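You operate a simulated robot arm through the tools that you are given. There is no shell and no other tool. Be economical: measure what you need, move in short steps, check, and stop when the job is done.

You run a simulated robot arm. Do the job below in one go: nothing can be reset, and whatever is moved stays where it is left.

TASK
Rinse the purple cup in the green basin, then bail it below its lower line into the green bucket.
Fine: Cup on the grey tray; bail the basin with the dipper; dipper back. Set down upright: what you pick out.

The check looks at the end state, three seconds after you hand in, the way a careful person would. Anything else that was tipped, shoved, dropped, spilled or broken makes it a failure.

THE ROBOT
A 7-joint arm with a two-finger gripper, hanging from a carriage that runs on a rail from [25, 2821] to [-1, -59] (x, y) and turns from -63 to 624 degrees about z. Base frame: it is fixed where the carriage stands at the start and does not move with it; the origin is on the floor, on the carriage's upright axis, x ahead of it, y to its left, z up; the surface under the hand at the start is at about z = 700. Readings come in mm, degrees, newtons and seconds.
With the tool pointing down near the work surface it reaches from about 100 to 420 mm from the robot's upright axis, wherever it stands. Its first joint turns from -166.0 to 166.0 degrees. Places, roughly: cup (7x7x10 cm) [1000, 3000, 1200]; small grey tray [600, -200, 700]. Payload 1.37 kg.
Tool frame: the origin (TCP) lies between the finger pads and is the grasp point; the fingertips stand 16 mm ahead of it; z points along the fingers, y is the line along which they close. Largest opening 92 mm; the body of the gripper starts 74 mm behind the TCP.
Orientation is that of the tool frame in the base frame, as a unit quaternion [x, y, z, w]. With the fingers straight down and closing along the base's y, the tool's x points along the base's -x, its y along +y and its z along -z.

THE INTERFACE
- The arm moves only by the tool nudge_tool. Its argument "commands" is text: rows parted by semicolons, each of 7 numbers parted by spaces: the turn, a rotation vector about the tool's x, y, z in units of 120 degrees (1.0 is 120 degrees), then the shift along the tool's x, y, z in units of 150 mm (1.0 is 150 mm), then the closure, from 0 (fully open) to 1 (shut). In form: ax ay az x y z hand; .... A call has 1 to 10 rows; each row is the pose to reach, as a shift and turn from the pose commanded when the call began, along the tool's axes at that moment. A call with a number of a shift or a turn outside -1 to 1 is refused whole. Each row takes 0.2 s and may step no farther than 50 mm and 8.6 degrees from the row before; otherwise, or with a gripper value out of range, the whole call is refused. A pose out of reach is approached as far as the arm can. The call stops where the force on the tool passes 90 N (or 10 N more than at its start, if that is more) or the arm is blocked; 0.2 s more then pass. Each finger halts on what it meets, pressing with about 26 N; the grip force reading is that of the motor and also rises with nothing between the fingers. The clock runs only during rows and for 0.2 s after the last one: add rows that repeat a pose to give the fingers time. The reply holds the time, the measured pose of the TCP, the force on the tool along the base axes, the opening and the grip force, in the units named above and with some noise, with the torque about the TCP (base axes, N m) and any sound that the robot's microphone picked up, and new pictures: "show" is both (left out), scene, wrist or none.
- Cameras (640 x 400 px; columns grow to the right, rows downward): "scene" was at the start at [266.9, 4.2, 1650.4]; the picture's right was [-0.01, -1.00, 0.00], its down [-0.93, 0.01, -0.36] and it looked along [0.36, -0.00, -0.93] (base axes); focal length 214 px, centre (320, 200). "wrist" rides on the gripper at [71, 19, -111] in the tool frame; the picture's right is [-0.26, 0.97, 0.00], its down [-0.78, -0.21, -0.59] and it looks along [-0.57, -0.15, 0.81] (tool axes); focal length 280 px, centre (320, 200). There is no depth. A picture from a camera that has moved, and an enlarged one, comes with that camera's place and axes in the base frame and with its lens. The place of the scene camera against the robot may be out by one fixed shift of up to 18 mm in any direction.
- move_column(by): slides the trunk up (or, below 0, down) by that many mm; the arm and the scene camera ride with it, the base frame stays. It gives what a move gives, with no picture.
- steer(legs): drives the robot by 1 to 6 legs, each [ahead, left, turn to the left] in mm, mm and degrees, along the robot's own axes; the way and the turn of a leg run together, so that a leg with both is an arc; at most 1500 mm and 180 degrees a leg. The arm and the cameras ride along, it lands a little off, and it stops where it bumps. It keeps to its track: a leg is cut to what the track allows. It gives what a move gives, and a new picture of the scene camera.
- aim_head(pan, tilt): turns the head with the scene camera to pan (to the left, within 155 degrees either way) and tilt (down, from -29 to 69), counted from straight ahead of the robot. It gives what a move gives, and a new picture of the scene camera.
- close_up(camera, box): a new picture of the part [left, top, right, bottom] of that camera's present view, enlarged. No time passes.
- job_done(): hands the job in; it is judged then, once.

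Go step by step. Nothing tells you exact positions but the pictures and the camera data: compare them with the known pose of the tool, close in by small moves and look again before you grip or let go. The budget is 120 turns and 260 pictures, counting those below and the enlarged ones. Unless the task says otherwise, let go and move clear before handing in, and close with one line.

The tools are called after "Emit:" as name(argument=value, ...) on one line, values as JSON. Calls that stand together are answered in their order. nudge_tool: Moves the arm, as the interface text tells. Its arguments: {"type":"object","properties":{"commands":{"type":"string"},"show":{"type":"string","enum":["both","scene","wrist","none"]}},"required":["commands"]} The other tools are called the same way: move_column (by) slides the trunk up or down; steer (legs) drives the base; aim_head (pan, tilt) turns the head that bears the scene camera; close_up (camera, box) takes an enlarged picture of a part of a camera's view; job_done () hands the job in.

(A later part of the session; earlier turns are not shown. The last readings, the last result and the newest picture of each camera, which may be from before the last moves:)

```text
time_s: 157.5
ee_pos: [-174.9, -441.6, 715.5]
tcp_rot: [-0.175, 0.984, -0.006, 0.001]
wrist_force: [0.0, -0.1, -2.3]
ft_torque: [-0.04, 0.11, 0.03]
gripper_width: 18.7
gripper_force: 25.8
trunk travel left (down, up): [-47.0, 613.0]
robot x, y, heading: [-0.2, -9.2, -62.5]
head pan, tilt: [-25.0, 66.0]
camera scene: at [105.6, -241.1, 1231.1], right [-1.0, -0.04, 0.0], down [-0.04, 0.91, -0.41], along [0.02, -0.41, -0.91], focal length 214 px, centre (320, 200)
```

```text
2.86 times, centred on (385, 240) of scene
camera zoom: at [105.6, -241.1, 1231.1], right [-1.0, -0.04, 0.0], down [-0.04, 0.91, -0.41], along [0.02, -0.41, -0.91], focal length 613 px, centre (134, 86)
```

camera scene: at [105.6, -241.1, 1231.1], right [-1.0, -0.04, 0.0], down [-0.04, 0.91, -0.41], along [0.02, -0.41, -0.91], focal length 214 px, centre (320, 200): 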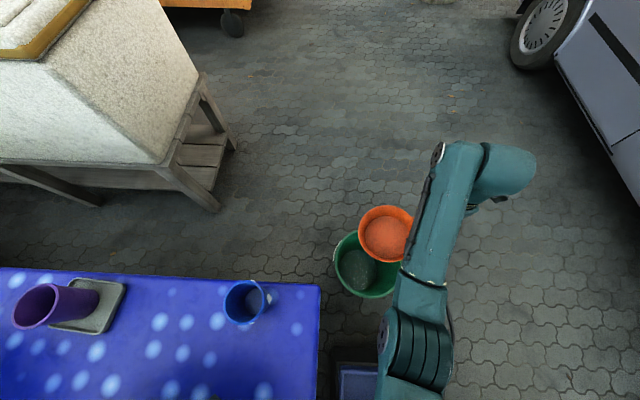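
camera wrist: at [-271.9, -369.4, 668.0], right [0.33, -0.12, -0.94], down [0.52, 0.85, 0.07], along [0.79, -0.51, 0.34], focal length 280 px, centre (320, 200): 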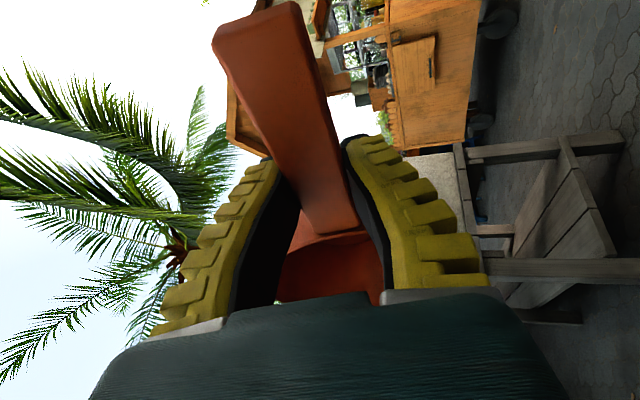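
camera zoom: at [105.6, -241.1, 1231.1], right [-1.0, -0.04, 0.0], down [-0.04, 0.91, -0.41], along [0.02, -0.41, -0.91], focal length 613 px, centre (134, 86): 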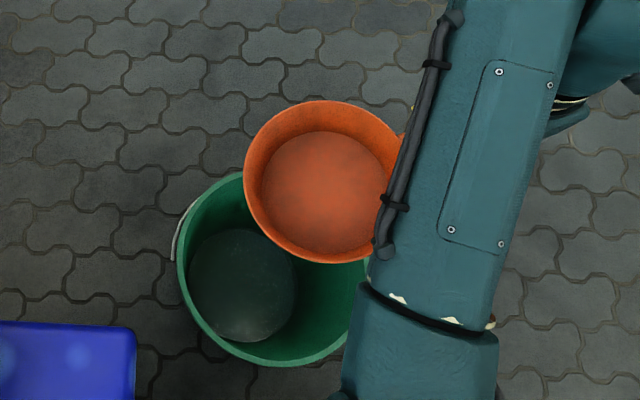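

Water is in the bucket. Raising and driving back to the basin for the second scoop.

Emit:
move_column(by=290)

Emit:
steer(legs=[[0, 0, 62.2], [0, 408, 0]])

Emit:
aim_head(pan=-50, tilt=62)

Emit:
close_up(camera="scene", box=[260, 150, 440, 270])

```text
time_s: 160.5
ee_pos: [-174.3, -440.5, 1005.5]
tcp_rot: [-0.175, 0.985, -0.006, 0.001]
wrist_force: [0.2, -0.5, -0.7]
ft_torque: [0.01, 0.12, 0.05]
gripper_width: 18.6
gripper_force: 26.1
trunk travel left (down, up): [-337.0, 323.0]
robot x, y, heading: [0.8, -10.4, -62.7]
head pan, tilt: [-25.0, 66.0]
```

```text
time_s: 165.7
ee_pos: [299.4, 38.6, 1005.5]
tcp_rot: [-0.654, 0.756, -0.004, 0.004]
wrist_force: [-0.2, -0.8, -1.2]
ft_torque: [-0.11, 0.04, 0.01]
gripper_width: 18.7
gripper_force: 26.1
trunk travel left (down, up): [-337.0, 323.0]
robot x, y, heading: [4.3, 398.2, -1.1]
head pan, tilt: [-25.0, 66.0]
camera scene: at [267.8, 372.9, 1521.2], right [-0.44, -0.9, 0.0], down [-0.82, 0.4, -0.41], along [0.37, -0.18, -0.91], focal length 214 px, centre (320, 200)
```

scene: 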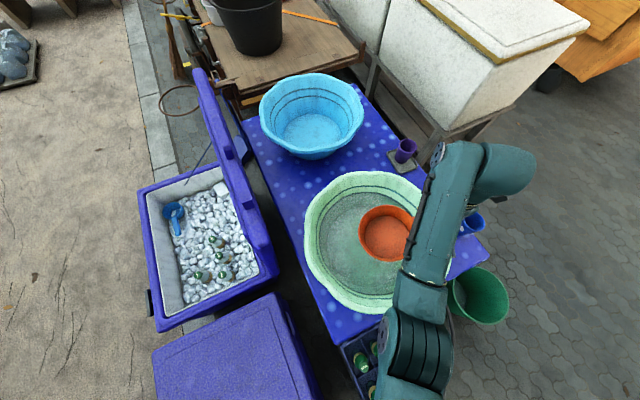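

```text
time_s: 166.6
ee_pos: [298.8, 38.6, 1006.0]
tcp_rot: [-0.654, 0.756, -0.005, 0.004]
wrist_force: [-0.6, 0.8, -1.9]
ft_torque: [-0.11, -0.01, 0.01]
gripper_width: 18.5
gripper_force: 26.2
trunk travel left (down, up): [-337.0, 323.0]
robot x, y, heading: [2.4, 397.7, -0.9]
head pan, tilt: [-50.0, 62.0]
camera scene: at [254.9, 349.0, 1525.5], right [-0.78, -0.63, 0.0], down [-0.56, 0.69, -0.47], along [0.3, -0.36, -0.88], focal length 214 px, centre (320, 200)
```

scene: 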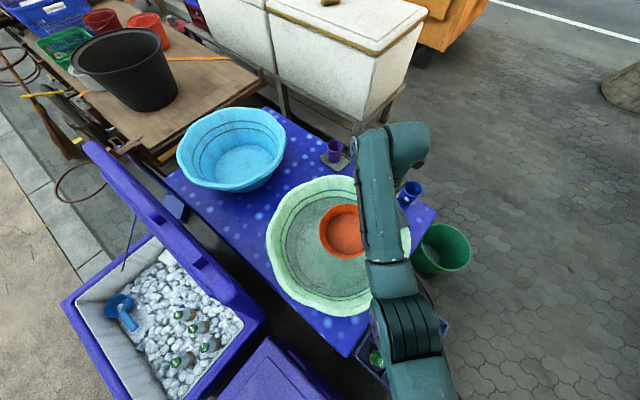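

```text
3.33 times, centred on (350, 210) of scene
camera zoom: at [254.9, 349.0, 1525.5], right [-0.78, -0.63, 0.0], down [-0.56, 0.69, -0.47], along [0.3, -0.36, -0.88], focal length 715 px, centre (220, 167)
```

zoom: 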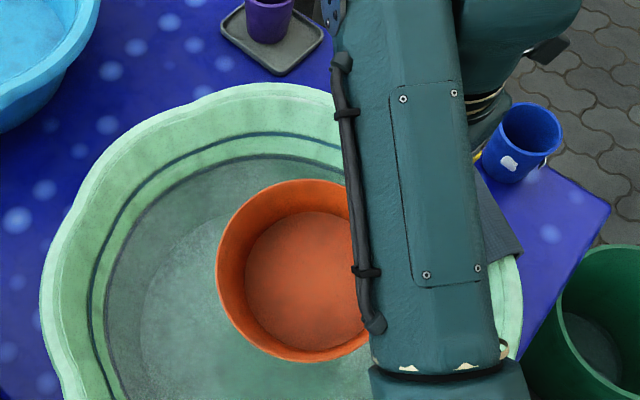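

Emit:
nudge_tool(commands="0 0 0 -0.11 -0.05 0 0.95; 0 0 0 -0.22 -0.1 0 0.95", show="none")

Emit:
move_column(by=-175)

Emit:
nudge_tool(commands="0.07 0 0 0 0 0 0.95; 0.14 0 0 0 0 0.06 0.95; 0.22 0 0 0 0 0.12 0.95; 0.22 0 0 0 0 0.2 0.95; 0.22 0 0 0 0 0.2 0.95; 0.22 0 0 0 0 0.2 0.95", show="scene")

```text
time_s: 167.2
ee_pos: [318.6, 69.9, 1006.1]
tcp_rot: [-0.654, 0.756, -0.005, 0.004]
wrist_force: [-0.3, 0.2, -0.9]
ft_torque: [-0.09, -0.01, 0.0]
gripper_width: 18.4
gripper_force: 26.2
trunk travel left (down, up): [-337.0, 323.0]
robot x, y, heading: [5.8, 400.8, -0.9]
head pan, tilt: [-50.0, 62.0]
```

```text
time_s: 169.2
ee_pos: [318.5, 70.4, 829.7]
tcp_rot: [-0.654, 0.756, -0.004, 0.005]
wrist_force: [0.2, -0.7, -7.3]
ft_torque: [-0.64, 0.12, 0.02]
gripper_width: 17.8
gripper_force: 26.5
trunk travel left (down, up): [-162.0, 498.0]
robot x, y, heading: [5.1, 396.0, -1.2]
head pan, tilt: [-50.0, 62.0]
```

```text
refused: row 3 steps farther than a row can; nothing moved
```

Emit:
close_up(camera="scene", box=[260, 180, 440, 300])

Emit:
close_up(camera="wrist", box=[0, 0, 640, 400])

```text
3.33 times, centred on (350, 240) of scene
camera zoom: at [254.7, 349.1, 1350.3], right [-0.78, -0.63, 0.0], down [-0.56, 0.69, -0.47], along [0.29, -0.36, -0.88], focal length 715 px, centre (220, 67)
```

zoom: 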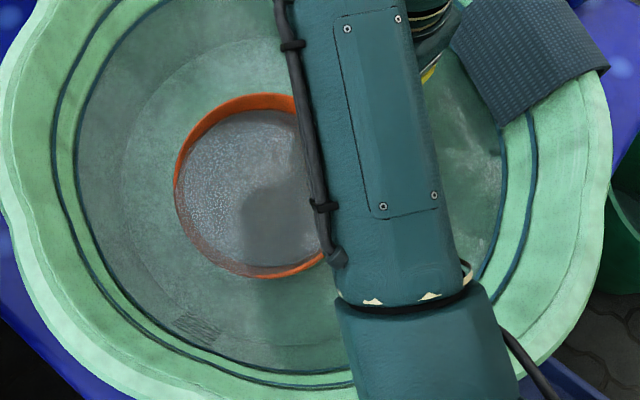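

```text
1.00 times, centred on (320, 200) of wrist (not enlarged: the box is as wide or as high as the picture)
camera zoom: at [289.2, 1.9, 938.8], right [-0.92, 0.4, -0.01], down [0.32, 0.74, 0.59], along [0.24, 0.54, -0.81], focal length 280 px, centre (320, 200)
```

zoom: 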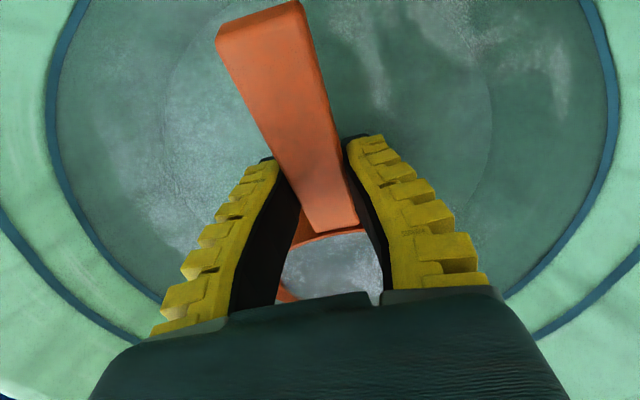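

The dipper already took a scoop because its bowl has drooped a little. I'll lift it, adjust the hand offset, and drive to the bucket.

Emit:
move_column(by=180)

Emit:
nudge_tool(commands="0 -0.03 0 0.18 0 0 0.95; 0 -0.06 0 0.37 0 0 0.95", show="none")

Emit:
close_up(camera="scene", box=[260, 150, 440, 270])

Emit:
steer(legs=[[0, -409, 0], [0, 0, -61.6]])

Emit:
move_column(by=-400)

Emit:
aim_head(pan=-25, tilt=66)

Emit:
close_up(camera="wrist", box=[0, 0, 640, 400])

```text
time_s: 171.2
ee_pos: [318.5, 69.8, 1008.2]
tcp_rot: [-0.654, 0.756, -0.005, 0.005]
wrist_force: [-0.7, -0.3, -7.1]
ft_torque: [-0.58, 0.08, 0.02]
gripper_width: 17.9
gripper_force: 25.6
trunk travel left (down, up): [-342.0, 318.0]
robot x, y, heading: [5.4, 399.7, -1.0]
head pan, tilt: [-50.0, 62.0]
```

```text
time_s: 171.8
ee_pos: [312.3, 14.1, 1009.5]
tcp_rot: [-0.654, 0.754, 0.036, 0.052]
wrist_force: [0.6, 0.2, -7.7]
ft_torque: [-0.6, 0.1, -0.04]
gripper_width: 18.2
gripper_force: 26.3
trunk travel left (down, up): [-342.0, 318.0]
robot x, y, heading: [4.4, 397.9, -0.8]
head pan, tilt: [-50.0, 62.0]
```

```text
3.33 times, centred on (350, 210) of scene
camera zoom: at [254.7, 348.8, 1530.5], right [-0.78, -0.63, 0.0], down [-0.56, 0.69, -0.47], along [0.29, -0.37, -0.88], focal length 715 px, centre (220, 167)
```

zoom: 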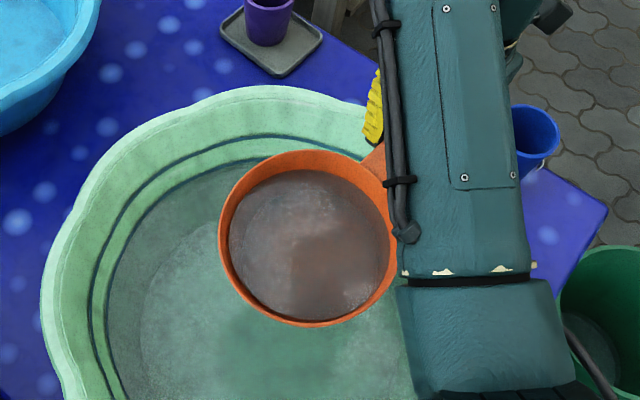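

```text
time_s: 177.0
ee_pos: [-188.3, -467.1, 1008.6]
tcp_rot: [-0.176, 0.982, 0.005, 0.063]
wrist_force: [0.8, 0.4, -6.9]
ft_torque: [-0.24, 0.57, 0.03]
gripper_width: 17.8
gripper_force: 25.7
trunk travel left (down, up): [-342.0, 318.0]
robot x, y, heading: [-3.1, -14.3, -62.6]
head pan, tilt: [-50.0, 62.0]
camera scene: at [78.3, -245.7, 1530.4], right [-0.92, 0.38, 0.0], down [0.34, 0.82, -0.47], along [-0.18, -0.43, -0.88], focal length 214 px, centre (320, 200)
```

scene: 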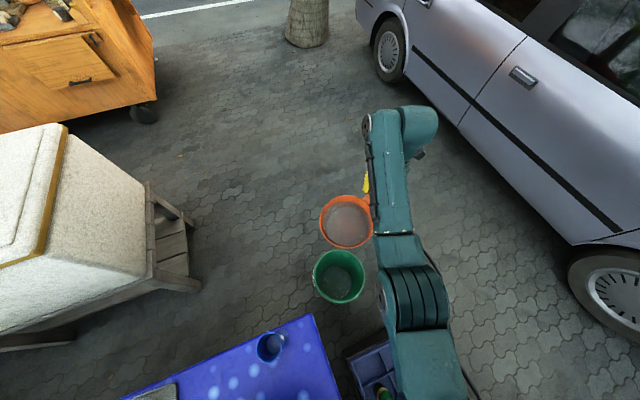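

```text
time_s: 180.4
ee_pos: [-188.7, -465.8, 667.0]
tcp_rot: [-0.176, 0.982, 0.005, 0.062]
wrist_force: [-0.6, -0.6, -6.8]
ft_torque: [-0.19, 0.6, 0.0]
gripper_width: 17.9
gripper_force: 25.6
out of reach, approached as far as the arm can: row 1
trunk travel left (down, up): [0.0, 660.0]
robot x, y, heading: [-3.6, -15.4, -62.7]
head pan, tilt: [-50.0, 62.0]
```

```text
time_s: 181.2
ee_pos: [-188.8, -465.7, 667.0]
tcp_rot: [-0.176, 0.982, 0.006, 0.064]
wrist_force: [0.6, -0.2, -7.7]
ft_torque: [-0.21, 0.55, 0.01]
gripper_width: 18.0
gripper_force: 26.0
trunk travel left (down, up): [0.0, 660.0]
robot x, y, heading: [0.9, -8.8, -62.9]
head pan, tilt: [-25.0, 66.0]
camera scene: at [105.5, -245.6, 1184.0], right [-1.0, -0.04, 0.0], down [-0.04, 0.91, -0.41], along [0.02, -0.41, -0.91], focal length 214 px, centre (320, 200)
```

scene: 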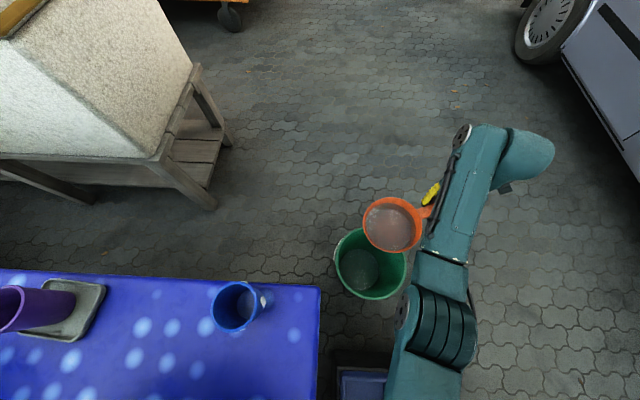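

```text
1.00 times, centred on (320, 200) of wrist (not enlarged: the box is as wide or as high as the picture)
camera zoom: at [-273.8, -476.9, 766.9], right [-0.09, 1.0, 0.02], down [0.73, 0.05, 0.69], along [0.68, 0.08, -0.73], focal length 280 px, centre (320, 200)
```

zoom: 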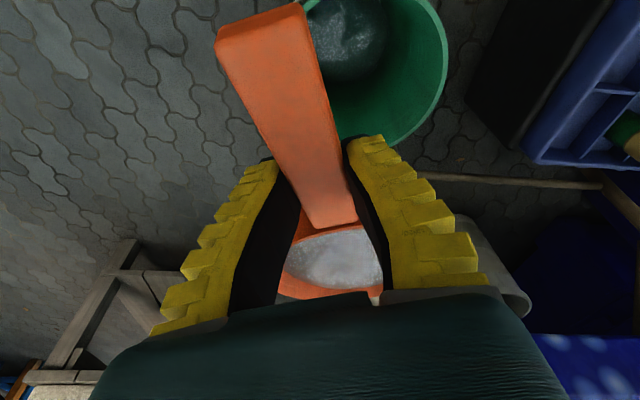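

Emit:
nudge_tool(commands="0 0 0 0 0 0.3 0.95; 0.07 0 0 0 0 0.6 0.95; 0.14 0 0 0 0 0.6 0.95; 0.21 0 0 0 0 0.6 0.95; 0.28 0 0 0 0 0.6 0.95; 0.34 0 0 0 0 0.6 0.95; 0.4 0 0 0 0 0.6 0.95; 0.46 0 0 0 0 0.6 0.95; 0.53 0 0 0 0 0.6 0.95; 0.6 0 0 0 0 0.6 0.95", show="scene")

Emit:
close_up(camera="scene", box=[290, 170, 480, 310])

Emit:
nudge_tool(commands="0.07 0 0 0 0 0 0.95; 0.14 0 0 0 0 0 0.95; 0.2 0 0 0 0 0 0.95; 0.26 0 0 0 0 0 0.95; 0.26 0 0 0 0 0 0.95; 0.26 0 0 0 0 0 0.95; 0.26 0 0 0 0 0 0.95", show="none")

Emit:
close_up(camera="scene", box=[290, 170, 480, 310])

```text
time_s: 183.4
ee_pos: [-178.5, -463.5, 578.1]
tcp_rot: [-0.106, 0.797, -0.575, 0.153]
wrist_force: [-0.4, -0.8, -1.4]
ft_torque: [0.07, 0.16, 0.04]
gripper_width: 18.8
gripper_force: 26.0
trunk travel left (down, up): [0.0, 660.0]
robot x, y, heading: [-0.3, -14.7, -62.5]
head pan, tilt: [-25.0, 66.0]
camera scene: at [105.5, -245.6, 1184.1], right [-1.0, -0.04, 0.0], down [-0.04, 0.91, -0.41], along [0.02, -0.41, -0.91], focal length 214 px, centre (320, 200)
```

scene: 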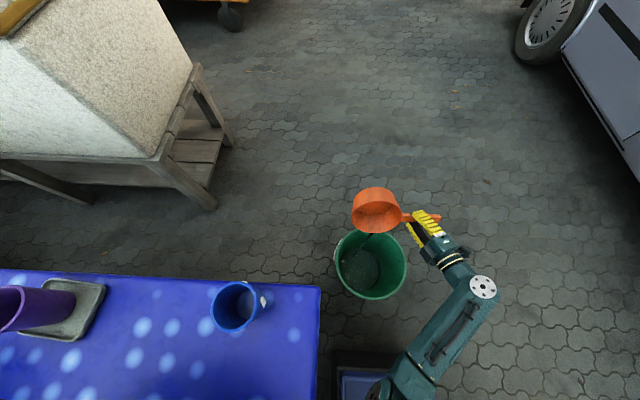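

```text
2.86 times, centred on (385, 240) of scene
camera zoom: at [105.5, -245.6, 1184.1], right [-1.0, -0.04, 0.0], down [-0.04, 0.91, -0.41], along [0.02, -0.41, -0.91], focal length 613 px, centre (134, 86)
```

zoom: 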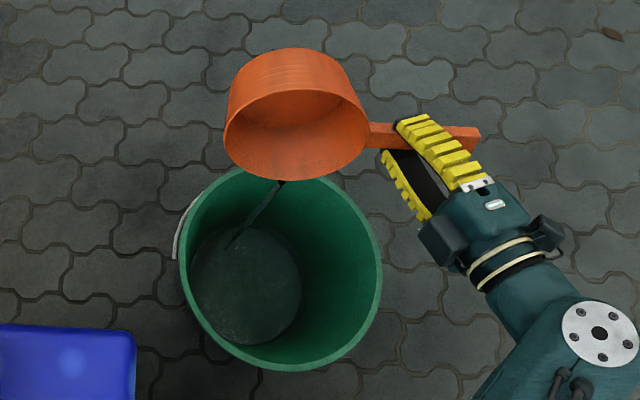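

```text
time_s: 185.1
ee_pos: [-177.2, -450.4, 635.0]
tcp_rot: [0.059, -0.614, 0.767, -0.178]
wrist_force: [-0.1, 0.1, -1.6]
ft_torque: [0.05, 0.11, 0.02]
gripper_width: 18.9
gripper_force: 26.1
out of reach, approached as far as the arm can: row 3, 4, 5, 6, 7
trunk travel left (down, up): [0.0, 660.0]
robot x, y, heading: [0.6, -14.8, -62.8]
head pan, tilt: [-25.0, 66.0]
```

```text
2.86 times, centred on (385, 240) of scene
camera zoom: at [105.6, -245.9, 1184.1], right [-1.0, -0.04, 0.0], down [-0.04, 0.91, -0.41], along [0.02, -0.41, -0.91], focal length 613 px, centre (134, 86)
```

zoom: 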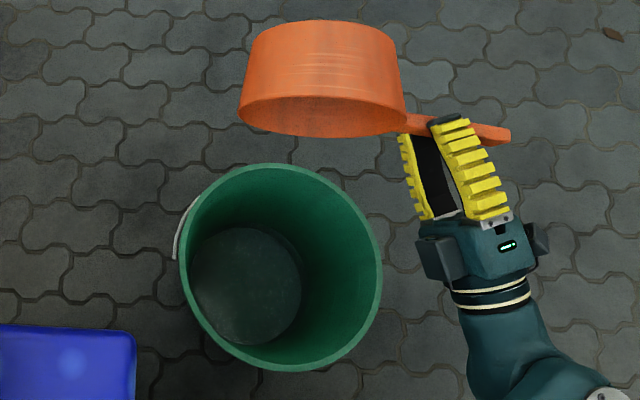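

The stream goes into the bucket. Rolling back, raising, and returning to the basin.

Emit:
nudge_tool(commands="-0.07 0 0 0 0 0 0.95; -0.14 0 0 0 0 0 0.95; -0.21 0 0 0 0 0 0.95; -0.28 0 0 0 0 0 0.95; -0.35 0 0 0 0 0 0.95; -0.42 0 0 0 0 0 0.95; -0.49 0 0 0 0 0 0.95; -0.56 0 0 0 0 0 0.95; -0.63 0 0 0 0 0 0.95; -0.7 0 0 0 0 0 0.95", show="none")

Emit:
nudge_tool(commands="-0.07 0 0 0 0 0 0.95; -0.14 0 0 0 0 0 0.95; -0.16 0 0 0 0 0 0.95", show="none")

Emit:
move_column(by=370)

Emit:
steer(legs=[[0, 0, 61.9], [0, 409, 0]])

Emit:
aim_head(pan=-50, tilt=62)

Emit:
close_up(camera="scene", box=[260, 150, 440, 270])

```text
time_s: 187.2
ee_pos: [-177.3, -452.0, 636.1]
tcp_rot: [-0.163, 0.97, -0.158, 0.092]
wrist_force: [-0.2, -1.2, -1.3]
ft_torque: [0.0, 0.13, 0.01]
gripper_width: 18.9
gripper_force: 26.2
trunk travel left (down, up): [0.0, 660.0]
robot x, y, heading: [2.8, -12.1, -62.5]
head pan, tilt: [-25.0, 66.0]
```

```text
time_s: 188.1
ee_pos: [-177.9, -451.2, 635.3]
tcp_rot: [-0.176, 0.982, 0.006, 0.063]
wrist_force: [-0.2, 0.2, -1.1]
ft_torque: [-0.03, 0.09, -0.02]
gripper_width: 19.1
gripper_force: 25.4
trunk travel left (down, up): [0.0, 660.0]
robot x, y, heading: [0.7, -12.1, -62.6]
head pan, tilt: [-25.0, 66.0]
```

```text
time_s: 191.6
ee_pos: [-177.6, -452.1, 1004.9]
tcp_rot: [-0.175, 0.982, 0.005, 0.064]
wrist_force: [0.5, 0.3, -1.0]
ft_torque: [-0.06, 0.11, 0.04]
gripper_width: 19.1
gripper_force: 26.5
trunk travel left (down, up): [-370.0, 290.0]
robot x, y, heading: [1.1, -12.9, -62.5]
head pan, tilt: [-25.0, 66.0]
```

```text
time_s: 196.9
ee_pos: [301.8, 26.4, 1005.1]
tcp_rot: [-0.651, 0.757, 0.037, 0.052]
wrist_force: [-0.4, 0.0, -1.8]
ft_torque: [-0.12, 0.01, 0.01]
gripper_width: 19.0
gripper_force: 26.1
trunk travel left (down, up): [-370.0, 290.0]
robot x, y, heading: [1.7, 393.5, -1.2]
head pan, tilt: [-25.0, 66.0]
camera scene: at [267.6, 367.4, 1554.1], right [-0.44, -0.9, 0.0], down [-0.82, 0.41, -0.41], along [0.36, -0.18, -0.91], focal length 214 px, centre (320, 200)
```

scene: 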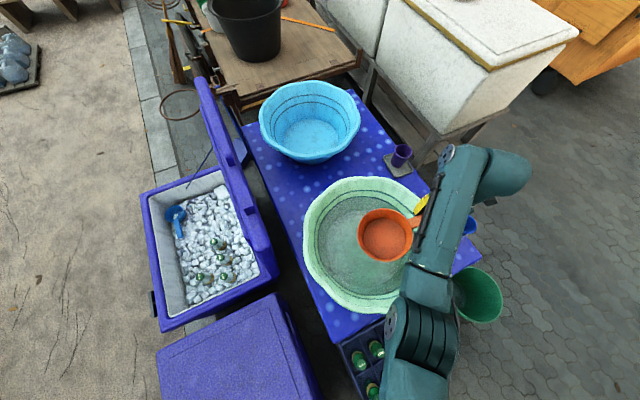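

```text
time_s: 197.8
ee_pos: [302.4, 27.6, 1005.5]
tcp_rot: [-0.651, 0.756, 0.037, 0.051]
wrist_force: [-0.6, -0.8, -1.4]
ft_torque: [-0.09, 0.0, -0.01]
gripper_width: 19.2
gripper_force: 26.4
trunk travel left (down, up): [-370.0, 290.0]
robot x, y, heading: [1.7, 391.9, -1.3]
head pan, tilt: [-50.0, 62.0]
camera scene: at [254.6, 343.6, 1558.4], right [-0.78, -0.63, 0.0], down [-0.55, 0.69, -0.47], along [0.29, -0.37, -0.88], focal length 214 px, centre (320, 200)
```

scene: 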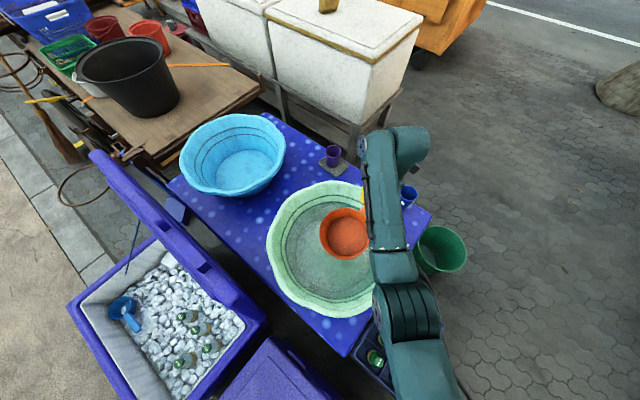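

```text
3.33 times, centred on (350, 210) of scene
camera zoom: at [254.6, 343.6, 1558.4], right [-0.78, -0.63, 0.0], down [-0.55, 0.69, -0.47], along [0.29, -0.37, -0.88], focal length 715 px, centre (220, 167)
```

zoom: 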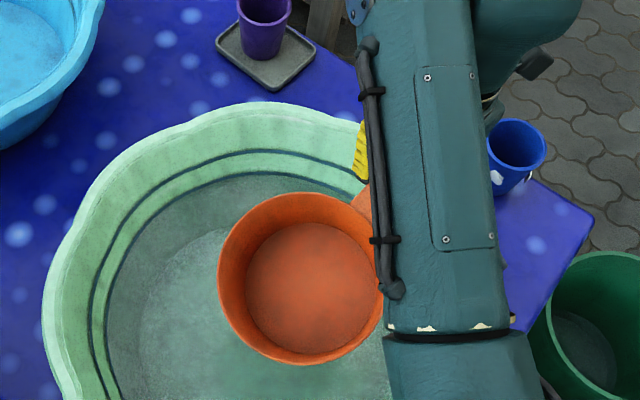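

Emit:
nudge_tool(commands="0 0.04 0 -0.15 -0.035 0 0.95; 0 0.08 0 -0.3 -0.07 0 0.95", show="none")

Emit:
move_column(by=-184)

Emit:
close_up(camera="scene", box=[260, 180, 440, 300])

```text
time_s: 198.3
ee_pos: [319.2, 70.8, 1011.0]
tcp_rot: [-0.652, 0.758, -0.018, -0.012]
wrist_force: [-0.4, -0.5, -1.1]
ft_torque: [-0.06, 0.04, 0.01]
gripper_width: 18.8
gripper_force: 25.8
trunk travel left (down, up): [-370.0, 290.0]
robot x, y, heading: [3.4, 393.5, -1.3]
head pan, tilt: [-50.0, 62.0]
```

```text
time_s: 200.4
ee_pos: [319.0, 69.9, 827.3]
tcp_rot: [-0.652, 0.758, -0.019, -0.012]
wrist_force: [0.2, -3.0, -0.7]
ft_torque: [0.21, -0.1, -0.08]
gripper_width: 19.2
gripper_force: 26.3
trunk travel left (down, up): [-186.0, 474.0]
robot x, y, heading: [0.9, 391.9, -1.0]
head pan, tilt: [-50.0, 62.0]
```

```text
3.33 times, centred on (350, 240) of scene
camera zoom: at [254.6, 343.2, 1374.4], right [-0.78, -0.62, 0.0], down [-0.55, 0.69, -0.47], along [0.29, -0.37, -0.88], focal length 715 px, centre (220, 67)
```

zoom: 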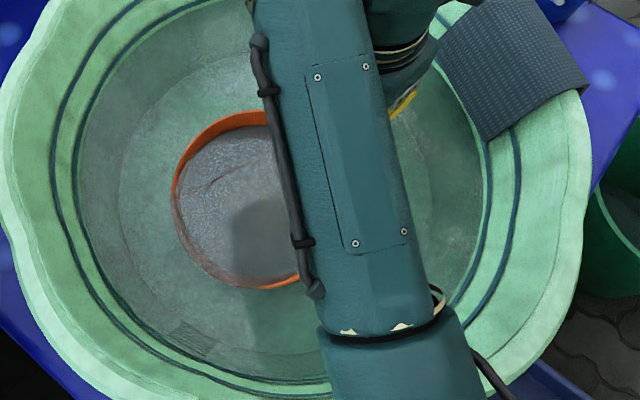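

Emit:
nudge_tool(commands="0 -0.02 0 0 0 -0.04 0.95; 0 -0.06 0 0 0 -0.08 0.95; 0 -0.1 0 0 0 -0.12 0.95; 0 -0.12 0 0 0 -0.2 0.95", show="none")

Emit:
close_up(camera="scene", box=[260, 180, 440, 300])

Emit:
move_column(by=160)

Emit:
close_up(camera="scene", box=[260, 150, 440, 270])

```text
time_s: 201.4
ee_pos: [318.1, 71.0, 856.4]
tcp_rot: [-0.649, 0.753, 0.064, 0.084]
wrist_force: [-1.4, -0.3, -7.9]
ft_torque: [-0.68, 0.11, 0.01]
gripper_width: 18.4
gripper_force: 26.3
trunk travel left (down, up): [-186.0, 474.0]
robot x, y, heading: [0.7, 394.2, -1.3]
head pan, tilt: [-50.0, 62.0]
```

```text
3.33 times, centred on (350, 240) of scene
camera zoom: at [254.3, 343.6, 1374.3], right [-0.78, -0.62, 0.0], down [-0.55, 0.69, -0.47], along [0.29, -0.37, -0.88], focal length 715 px, centre (220, 67)
```

zoom: 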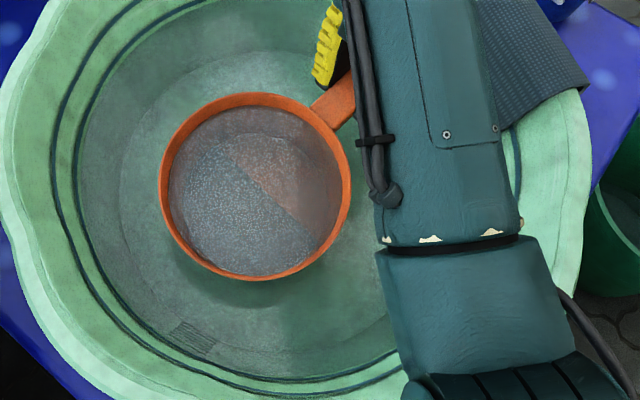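

```text
time_s: 203.2
ee_pos: [319.5, 71.0, 1015.6]
tcp_rot: [-0.649, 0.753, 0.065, 0.084]
wrist_force: [-0.7, 0.7, -5.6]
ft_torque: [-0.39, 0.05, 0.0]
gripper_width: 18.0
gripper_force: 26.3
trunk travel left (down, up): [-346.0, 314.0]
robot x, y, heading: [7.5, 395.9, -1.4]
head pan, tilt: [-50.0, 62.0]
```

```text
3.33 times, centred on (350, 210) of scene
camera zoom: at [254.4, 343.6, 1534.3], right [-0.78, -0.62, 0.0], down [-0.55, 0.69, -0.47], along [0.29, -0.37, -0.88], focal length 715 px, centre (220, 167)
```

zoom: 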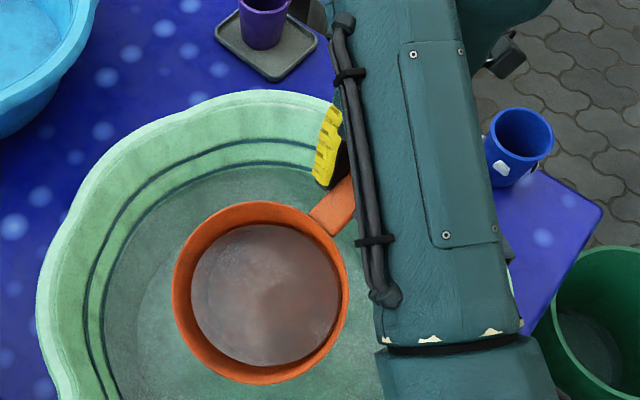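

Third scoop taken (about 0.45 kg). Pouring it the same way.

Emit:
nudge_tool(commands="0 0 0 0.2 0 0 0.95; 0 0 0 0.4 0 0 0.95", show="none")

Emit:
steer(legs=[[0, -405, 0], [0, 0, -61.3]])

Emit:
move_column(by=-345)

Emit:
aim_head(pan=-25, tilt=66)

```text
time_s: 203.8
ee_pos: [311.2, 11.1, 1005.1]
tcp_rot: [-0.649, 0.753, 0.064, 0.083]
wrist_force: [-0.5, -0.7, -5.9]
ft_torque: [-0.43, 0.11, -0.02]
gripper_width: 18.4
gripper_force: 26.0
trunk travel left (down, up): [-346.0, 314.0]
robot x, y, heading: [5.9, 394.7, -1.0]
head pan, tilt: [-50.0, 62.0]
```

```text
time_s: 209.0
ee_pos: [-184.1, -465.5, 1004.5]
tcp_rot: [-0.177, 0.979, 0.012, 0.104]
wrist_force: [0.6, -0.3, -6.0]
ft_torque: [-0.17, 0.42, -0.04]
gripper_width: 18.2
gripper_force: 26.2
trunk travel left (down, up): [-346.0, 314.0]
robot x, y, heading: [2.7, -14.5, -62.2]
head pan, tilt: [-50.0, 62.0]
camera scene: at [79.3, -245.5, 1534.4], right [-0.93, 0.38, 0.0], down [0.34, 0.82, -0.47], along [-0.18, -0.43, -0.88], focal length 214 px, centre (320, 200)
```

scene: 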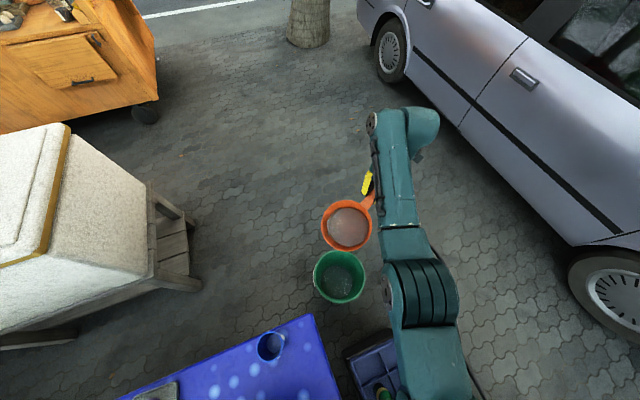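

```text
time_s: 212.4
ee_pos: [-183.8, -467.6, 660.8]
tcp_rot: [-0.177, 0.979, 0.013, 0.104]
wrist_force: [0.3, -0.1, -6.3]
ft_torque: [-0.13, 0.38, -0.02]
gripper_width: 18.4
gripper_force: 26.3
trunk travel left (down, up): [-1.0, 659.0]
robot x, y, heading: [-0.7, -16.4, -62.3]
head pan, tilt: [-50.0, 62.0]
```

```text
time_s: 213.3
ee_pos: [-183.7, -466.4, 658.7]
tcp_rot: [-0.176, 0.979, 0.013, 0.105]
wrist_force: [1.3, 0.4, -6.4]
ft_torque: [-0.15, 0.39, 0.02]
gripper_width: 18.1
gripper_force: 25.8
trunk travel left (down, up): [-1.0, 659.0]
robot x, y, heading: [-0.5, -9.6, -62.1]
head pan, tilt: [-25.0, 66.0]
camera scene: at [106.5, -245.3, 1185.1], right [-1.0, -0.05, 0.0], down [-0.04, 0.91, -0.41], along [0.02, -0.41, -0.91], focal length 214 px, centre (320, 200)
```

scene: 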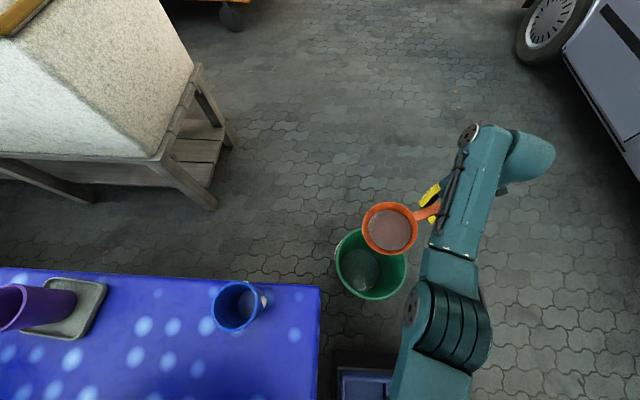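

Emit:
nudge_tool(commands="0 0 0 0 0 0.3 0.95; 0.07 0 0 0 0 0.57 0.95; 0.14 0 0 0 0 0.57 0.95; 0.21 0 0 0 0 0.57 0.95; 0.28 0 0 0 0 0.57 0.95; 0.34 0 0 0 0 0.57 0.95; 0.4 0 0 0 0 0.57 0.95; 0.46 0 0 0 0 0.57 0.95; 0.53 0 0 0 0 0.57 0.95; 0.6 0 0 0 0 0.57 0.95", show="none")

Emit:
nudge_tool(commands="0.07 0 0 0 0 0 0.95; 0.14 0 0 0 0 0 0.95; 0.2 0 0 0 0 0 0.95; 0.26 0 0 0 0 0 0.95; 0.26 0 0 0 0 0 0.95; 0.26 0 0 0 0 0 0.95; 0.26 0 0 0 0 0 0.95", show="none")

Emit:
close_up(camera="scene", box=[290, 170, 480, 310])

Emit:
nudge_tool(commands="-0.07 0 0 0 0 0 0.95; -0.14 0 0 0 0 0 0.95; -0.21 0 0 0 0 0 0.95; -0.28 0 0 0 0 0 0.95; -0.35 0 0 0 0 0 0.95; -0.42 0 0 0 0 0 0.95; -0.49 0 0 0 0 0 0.95; -0.56 0 0 0 0 0 0.95; -0.63 0 0 0 0 0 0.95; -0.7 0 0 0 0 0 0.95", show="none")

Emit:
nudge_tool(commands="-0.07 0 0 0 0 0 0.95; -0.14 0 0 0 0 0 0.95; -0.16 0 0 0 0 0 0.95", show="none")

Emit:
move_column(by=370)

Emit:
steer(legs=[[0, 0, 61.9], [0, 409, 0]])

Emit:
close_up(camera="scene", box=[270, 160, 450, 330])

```text
time_s: 215.5
ee_pos: [-166.3, -462.3, 576.2]
tcp_rot: [-0.082, 0.799, -0.566, 0.188]
wrist_force: [-0.6, 0.6, -1.1]
ft_torque: [0.08, 0.1, 0.04]
gripper_width: 18.5
gripper_force: 26.3
trunk travel left (down, up): [-1.0, 659.0]
robot x, y, heading: [-0.6, -14.8, -62.4]
head pan, tilt: [-25.0, 66.0]
```

```text
time_s: 217.1
ee_pos: [-168.4, -453.2, 614.3]
tcp_rot: [0.029, -0.618, 0.758, -0.204]
wrist_force: [-0.8, 0.3, -1.3]
ft_torque: [0.11, 0.08, 0.0]
gripper_width: 18.9
gripper_force: 25.3
out of reach, approached as far as the arm can: row 4, 5, 6, 7
trunk travel left (down, up): [-1.0, 659.0]
robot x, y, heading: [-0.6, -13.4, -62.0]
head pan, tilt: [-25.0, 66.0]
```

```text
2.86 times, centred on (385, 240) of scene
camera zoom: at [106.5, -245.5, 1185.1], right [-1.0, -0.05, 0.0], down [-0.04, 0.91, -0.41], along [0.02, -0.41, -0.91], focal length 613 px, centre (134, 86)
```

zoom: 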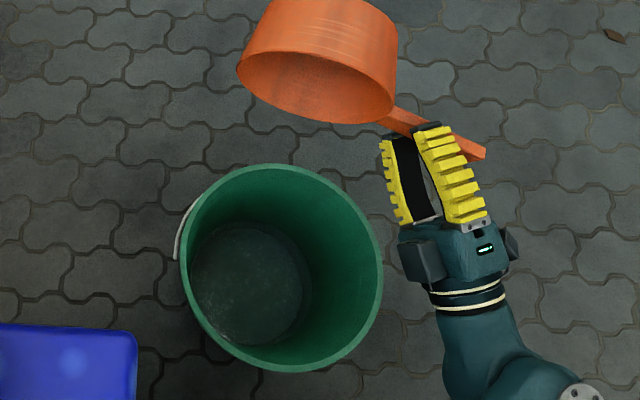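

```text
time_s: 219.3
ee_pos: [-166.9, -454.5, 613.6]
tcp_rot: [-0.157, 0.967, -0.15, 0.132]
wrist_force: [0.6, 0.4, -2.0]
ft_torque: [-0.01, 0.1, -0.06]
gripper_width: 18.6
gripper_force: 26.2
trunk travel left (down, up): [-1.0, 659.0]
robot x, y, heading: [-0.1, -16.8, -62.2]
head pan, tilt: [-25.0, 66.0]
```

```text
time_s: 220.1
ee_pos: [-167.9, -453.1, 613.7]
tcp_rot: [-0.177, 0.979, 0.014, 0.104]
wrist_force: [-0.1, -0.5, -1.5]
ft_torque: [-0.04, 0.06, -0.03]
gripper_width: 18.7
gripper_force: 25.7
trunk travel left (down, up): [-1.0, 659.0]
robot x, y, heading: [-0.5, -12.8, -62.1]
head pan, tilt: [-25.0, 66.0]
```

```text
time_s: 223.7
ee_pos: [-167.0, -452.1, 983.7]
tcp_rot: [-0.177, 0.979, 0.012, 0.104]
wrist_force: [-0.2, 0.2, -2.1]
ft_torque: [-0.04, 0.07, -0.01]
gripper_width: 19.1
gripper_force: 25.9
trunk travel left (down, up): [-371.0, 289.0]
robot x, y, heading: [-1.0, -14.7, -62.3]
head pan, tilt: [-25.0, 66.0]
```

```text
time_s: 228.4
ee_pos: [316.0, -87.7, 1018.0]
tcp_rot: [-0.651, 0.755, 0.011, 0.073]
wrist_force: [-2.7, -3.2, 19.3]
ft_torque: [-0.21, 0.84, 0.16]
gripper_width: 22.5
gripper_force: 26.9
trunk travel left (down, up): [-371.0, 289.0]
robot x, y, heading: [5.9, 289.2, -1.0]
head pan, tilt: [-25.0, 66.0]
stopped in leg 2: the force on the tool passed its limit at 101 N (the readings are from after the stop); the commanded pose is now the measured one
camera scene: at [267.0, 268.0, 1554.5], right [-0.44, -0.9, 0.0], down [-0.82, 0.4, -0.41], along [0.37, -0.18, -0.91], focal length 214 px, centre (320, 200)
```

scene: 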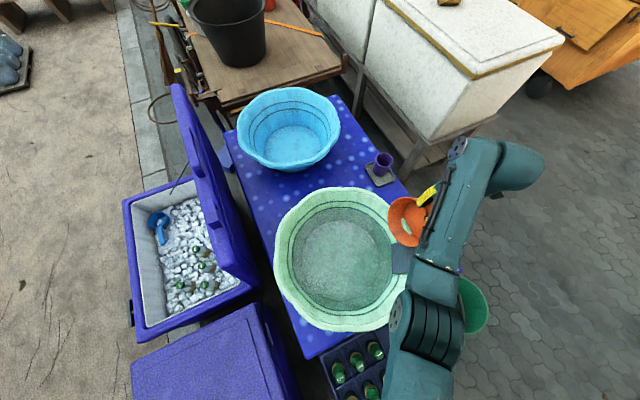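

```text
2.35 times, centred on (360, 245) of scene
camera zoom: at [267.0, 268.0, 1554.5], right [-0.44, -0.9, 0.0], down [-0.82, 0.4, -0.41], along [0.37, -0.18, -0.91], focal length 505 px, centre (226, 94)
```

zoom: 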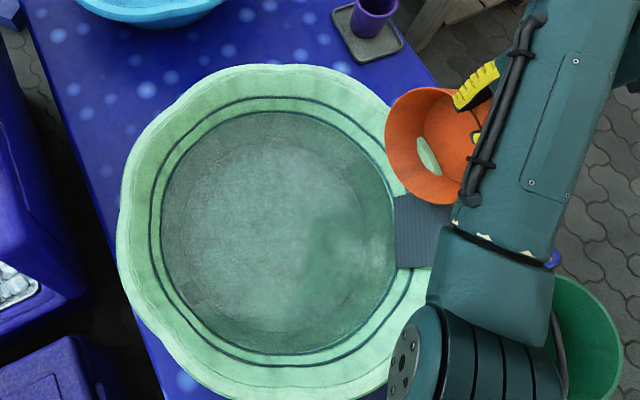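

The dipper bumped the basin's rim on the way in (I came back slightly too low) and has turned in the grip; the basin looks unmoved. Raising straight up first and inspecting.

Emit:
move_column(by=120)

Emit:
close_up(camera="wrist", box=[0, 0, 640, 400])

Emit:
close_up(camera="scene", box=[270, 160, 470, 300])

```text
time_s: 229.9
ee_pos: [315.9, -83.0, 1133.8]
tcp_rot: [-0.651, 0.755, 0.017, 0.075]
wrist_force: [-0.1, 0.3, -1.1]
ft_torque: [-0.01, 0.04, -0.04]
gripper_width: 17.4
gripper_force: 25.6
trunk travel left (down, up): [-491.0, 169.0]
robot x, y, heading: [6.5, 294.8, -1.1]
head pan, tilt: [-25.0, 66.0]
```

```text
1.00 times, centred on (320, 200) of wrist (not enlarged: the box is as wide or as high as the picture)
camera zoom: at [278.5, -164.3, 1232.2], right [-0.91, 0.4, -0.03], down [0.27, 0.66, 0.7], along [0.3, 0.63, -0.71], focal length 280 px, centre (320, 200)
```

zoom: 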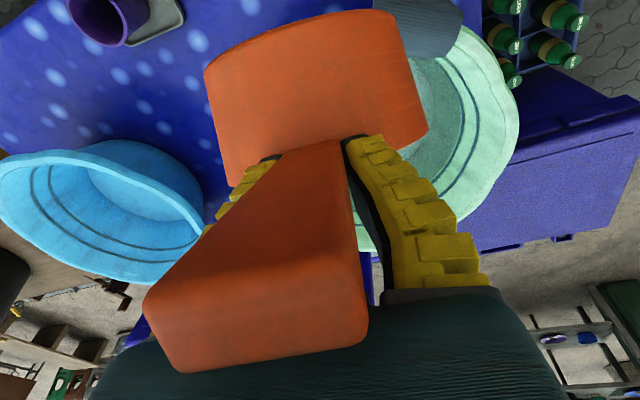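

```text
2.86 times, centred on (370, 230) of scene
camera zoom: at [266.9, 269.0, 1675.1], right [-0.44, -0.9, 0.0], down [-0.82, 0.4, -0.41], along [0.37, -0.18, -0.91], focal length 613 px, centre (177, 114)
```

zoom: 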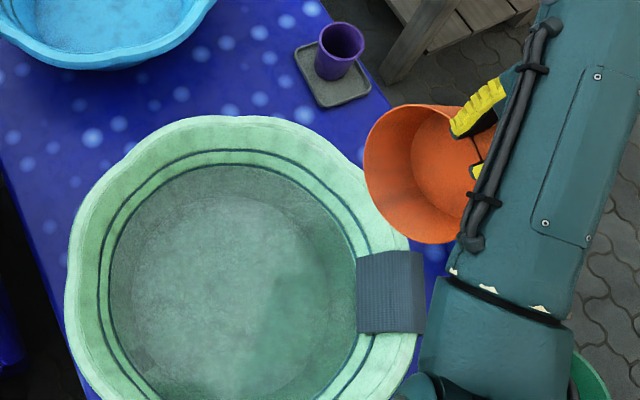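

Emit:
close_up(camera="scene", box=[285, 190, 345, 230])

Emit:
close_up(camera="scene", box=[285, 240, 365, 310])

Emit:
close_up(camera="wrist", box=[400, 20, 540, 110])

```text
10.00 times, centred on (315, 210) of scene
camera zoom: at [266.9, 269.0, 1675.1], right [-0.44, -0.9, 0.0], down [-0.82, 0.4, -0.41], along [0.37, -0.18, -0.91], focal length 2145 px, centre (370, 100)
```

zoom: 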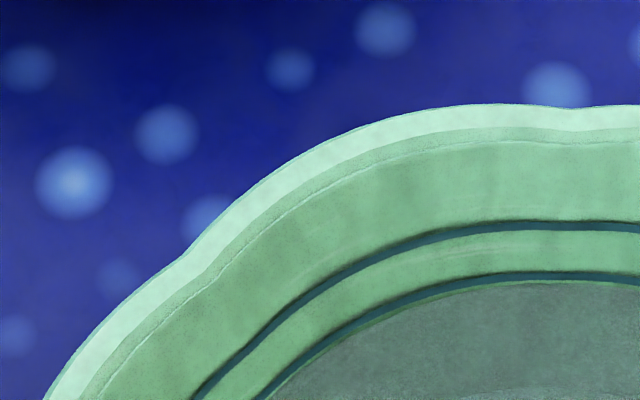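

```text
5.71 times, centred on (325, 275) of scene
camera zoom: at [266.9, 269.0, 1675.1], right [-0.44, -0.9, 0.0], down [-0.82, 0.4, -0.41], along [0.37, -0.18, -0.91], focal length 1226 px, centre (291, -229)
```

zoom: 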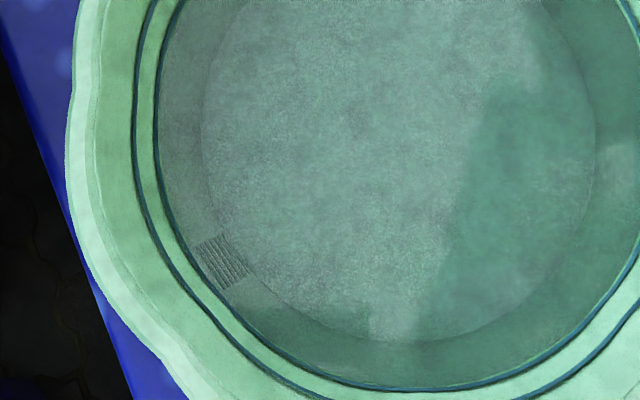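

```text
4.44 times, centred on (470, 65) of wrist
camera zoom: at [278.5, -164.3, 1232.2], right [-0.91, 0.4, -0.03], down [0.27, 0.66, 0.7], along [0.3, 0.63, -0.71], focal length 1246 px, centre (-347, 800)
```

zoom: 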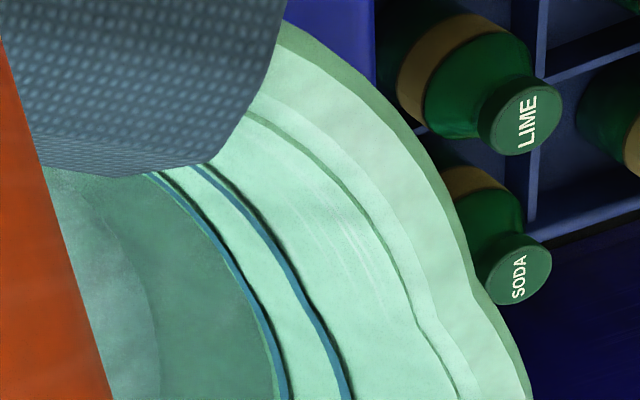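

The water now sits just below the lower line. The dipper has swung in the grip so that the bowl hangs down; I'll go back to its home side of the table and tilt the tool up to level it there.

Emit:
steer(legs=[[0, -350, 0]])

Emit:
nudge_tool(commands="0 -0.07 0 -0.1 -0.05 0 0.95; 0 -0.14 0 -0.2 -0.1 0 0.95; 0 -0.21 0 -0.3 -0.15 0 0.95; 0 -0.28 0 -0.4 -0.2 0 0.95; 0 -0.35 0 -0.5 -0.3 0 0.95; 0 -0.38 0 -0.6 -0.4 0 0.95", show="wrist")

Emit:
aim_head(pan=-30, tilt=50)

Emit:
close_up(camera="scene", box=[240, 120, 480, 290])

```text
time_s: 232.2
ee_pos: [313.5, -431.4, 1135.0]
tcp_rot: [-0.651, 0.756, 0.017, 0.074]
wrist_force: [-0.3, 0.3, -1.1]
ft_torque: [0.01, 0.0, -0.01]
gripper_width: 18.0
gripper_force: 25.7
trunk travel left (down, up): [-491.0, 169.0]
robot x, y, heading: [-0.2, -57.4, -0.9]
head pan, tilt: [-25.0, 66.0]
camera scene: at [263.9, -79.6, 1675.1], right [-0.44, -0.9, 0.0], down [-0.82, 0.4, -0.41], along [0.37, -0.18, -0.91], focal length 214 px, centre (320, 200)
```

scene: 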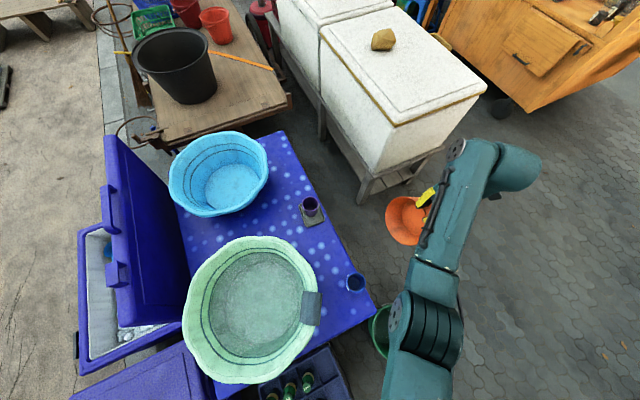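

```text
time_s: 233.6
ee_pos: [385.1, -353.3, 1152.0]
tcp_rot: [-0.594, 0.666, 0.269, 0.362]
wrist_force: [0.9, 0.6, -1.3]
ft_torque: [-0.04, 0.04, -0.01]
gripper_width: 18.0
gripper_force: 25.9
trunk travel left (down, up): [-491.0, 169.0]
robot x, y, heading: [-2.0, -52.7, -1.0]
head pan, tilt: [-25.0, 66.0]
camera wrist: at [346.5, -480.2, 1158.9], right [-0.94, 0.3, 0.14], down [0.14, -0.03, 0.99], along [0.3, 0.95, -0.01], focal length 280 px, centre (320, 200)
```

wrist: 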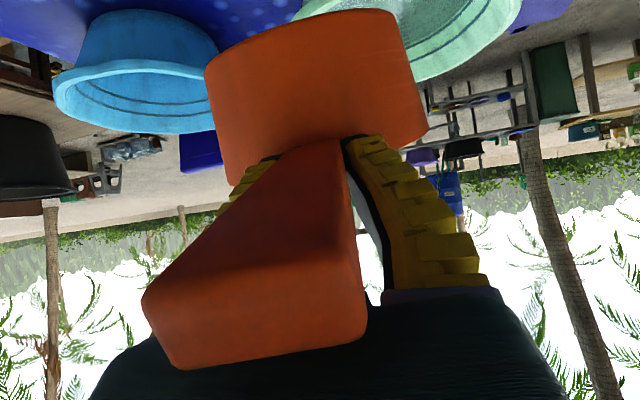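

```text
time_s: 234.4
ee_pos: [384.8, -353.2, 1151.6]
tcp_rot: [-0.593, 0.667, 0.269, 0.362]
wrist_force: [0.0, 0.0, -0.7]
ft_torque: [-0.06, 0.02, 0.0]
gripper_width: 18.5
gripper_force: 26.0
trunk travel left (down, up): [-491.0, 169.0]
robot x, y, heading: [-2.2, -55.5, -1.0]
head pan, tilt: [-30.0, 50.0]
camera scene: at [276.4, -93.2, 1694.2], right [-0.52, -0.86, 0.0], down [-0.66, 0.39, -0.64], along [0.55, -0.33, -0.77], focal length 214 px, centre (320, 200)
```

scene: 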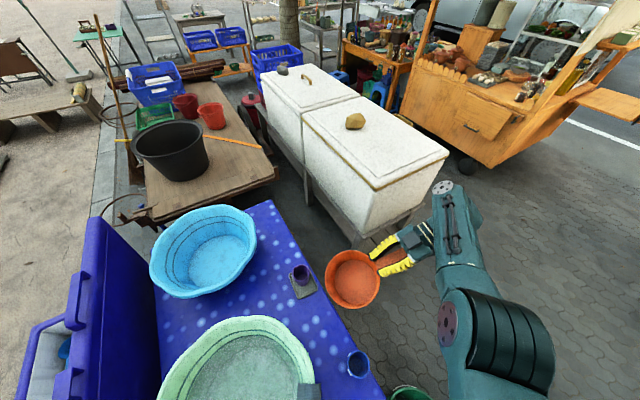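

```text
2.35 times, centred on (360, 205) of scene
camera zoom: at [276.4, -93.2, 1694.2], right [-0.52, -0.86, 0.0], down [-0.66, 0.39, -0.64], along [0.55, -0.33, -0.77], focal length 505 px, centre (226, 188)
```

zoom: 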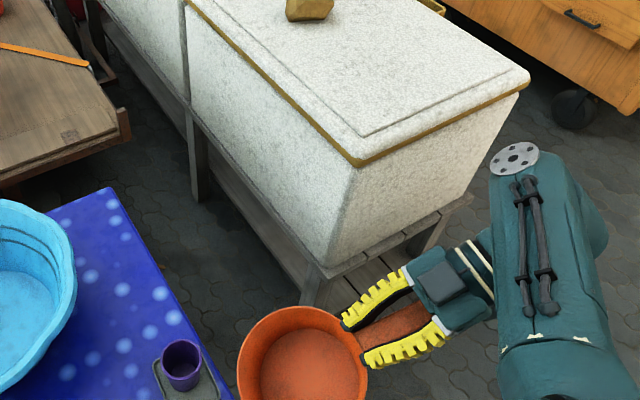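

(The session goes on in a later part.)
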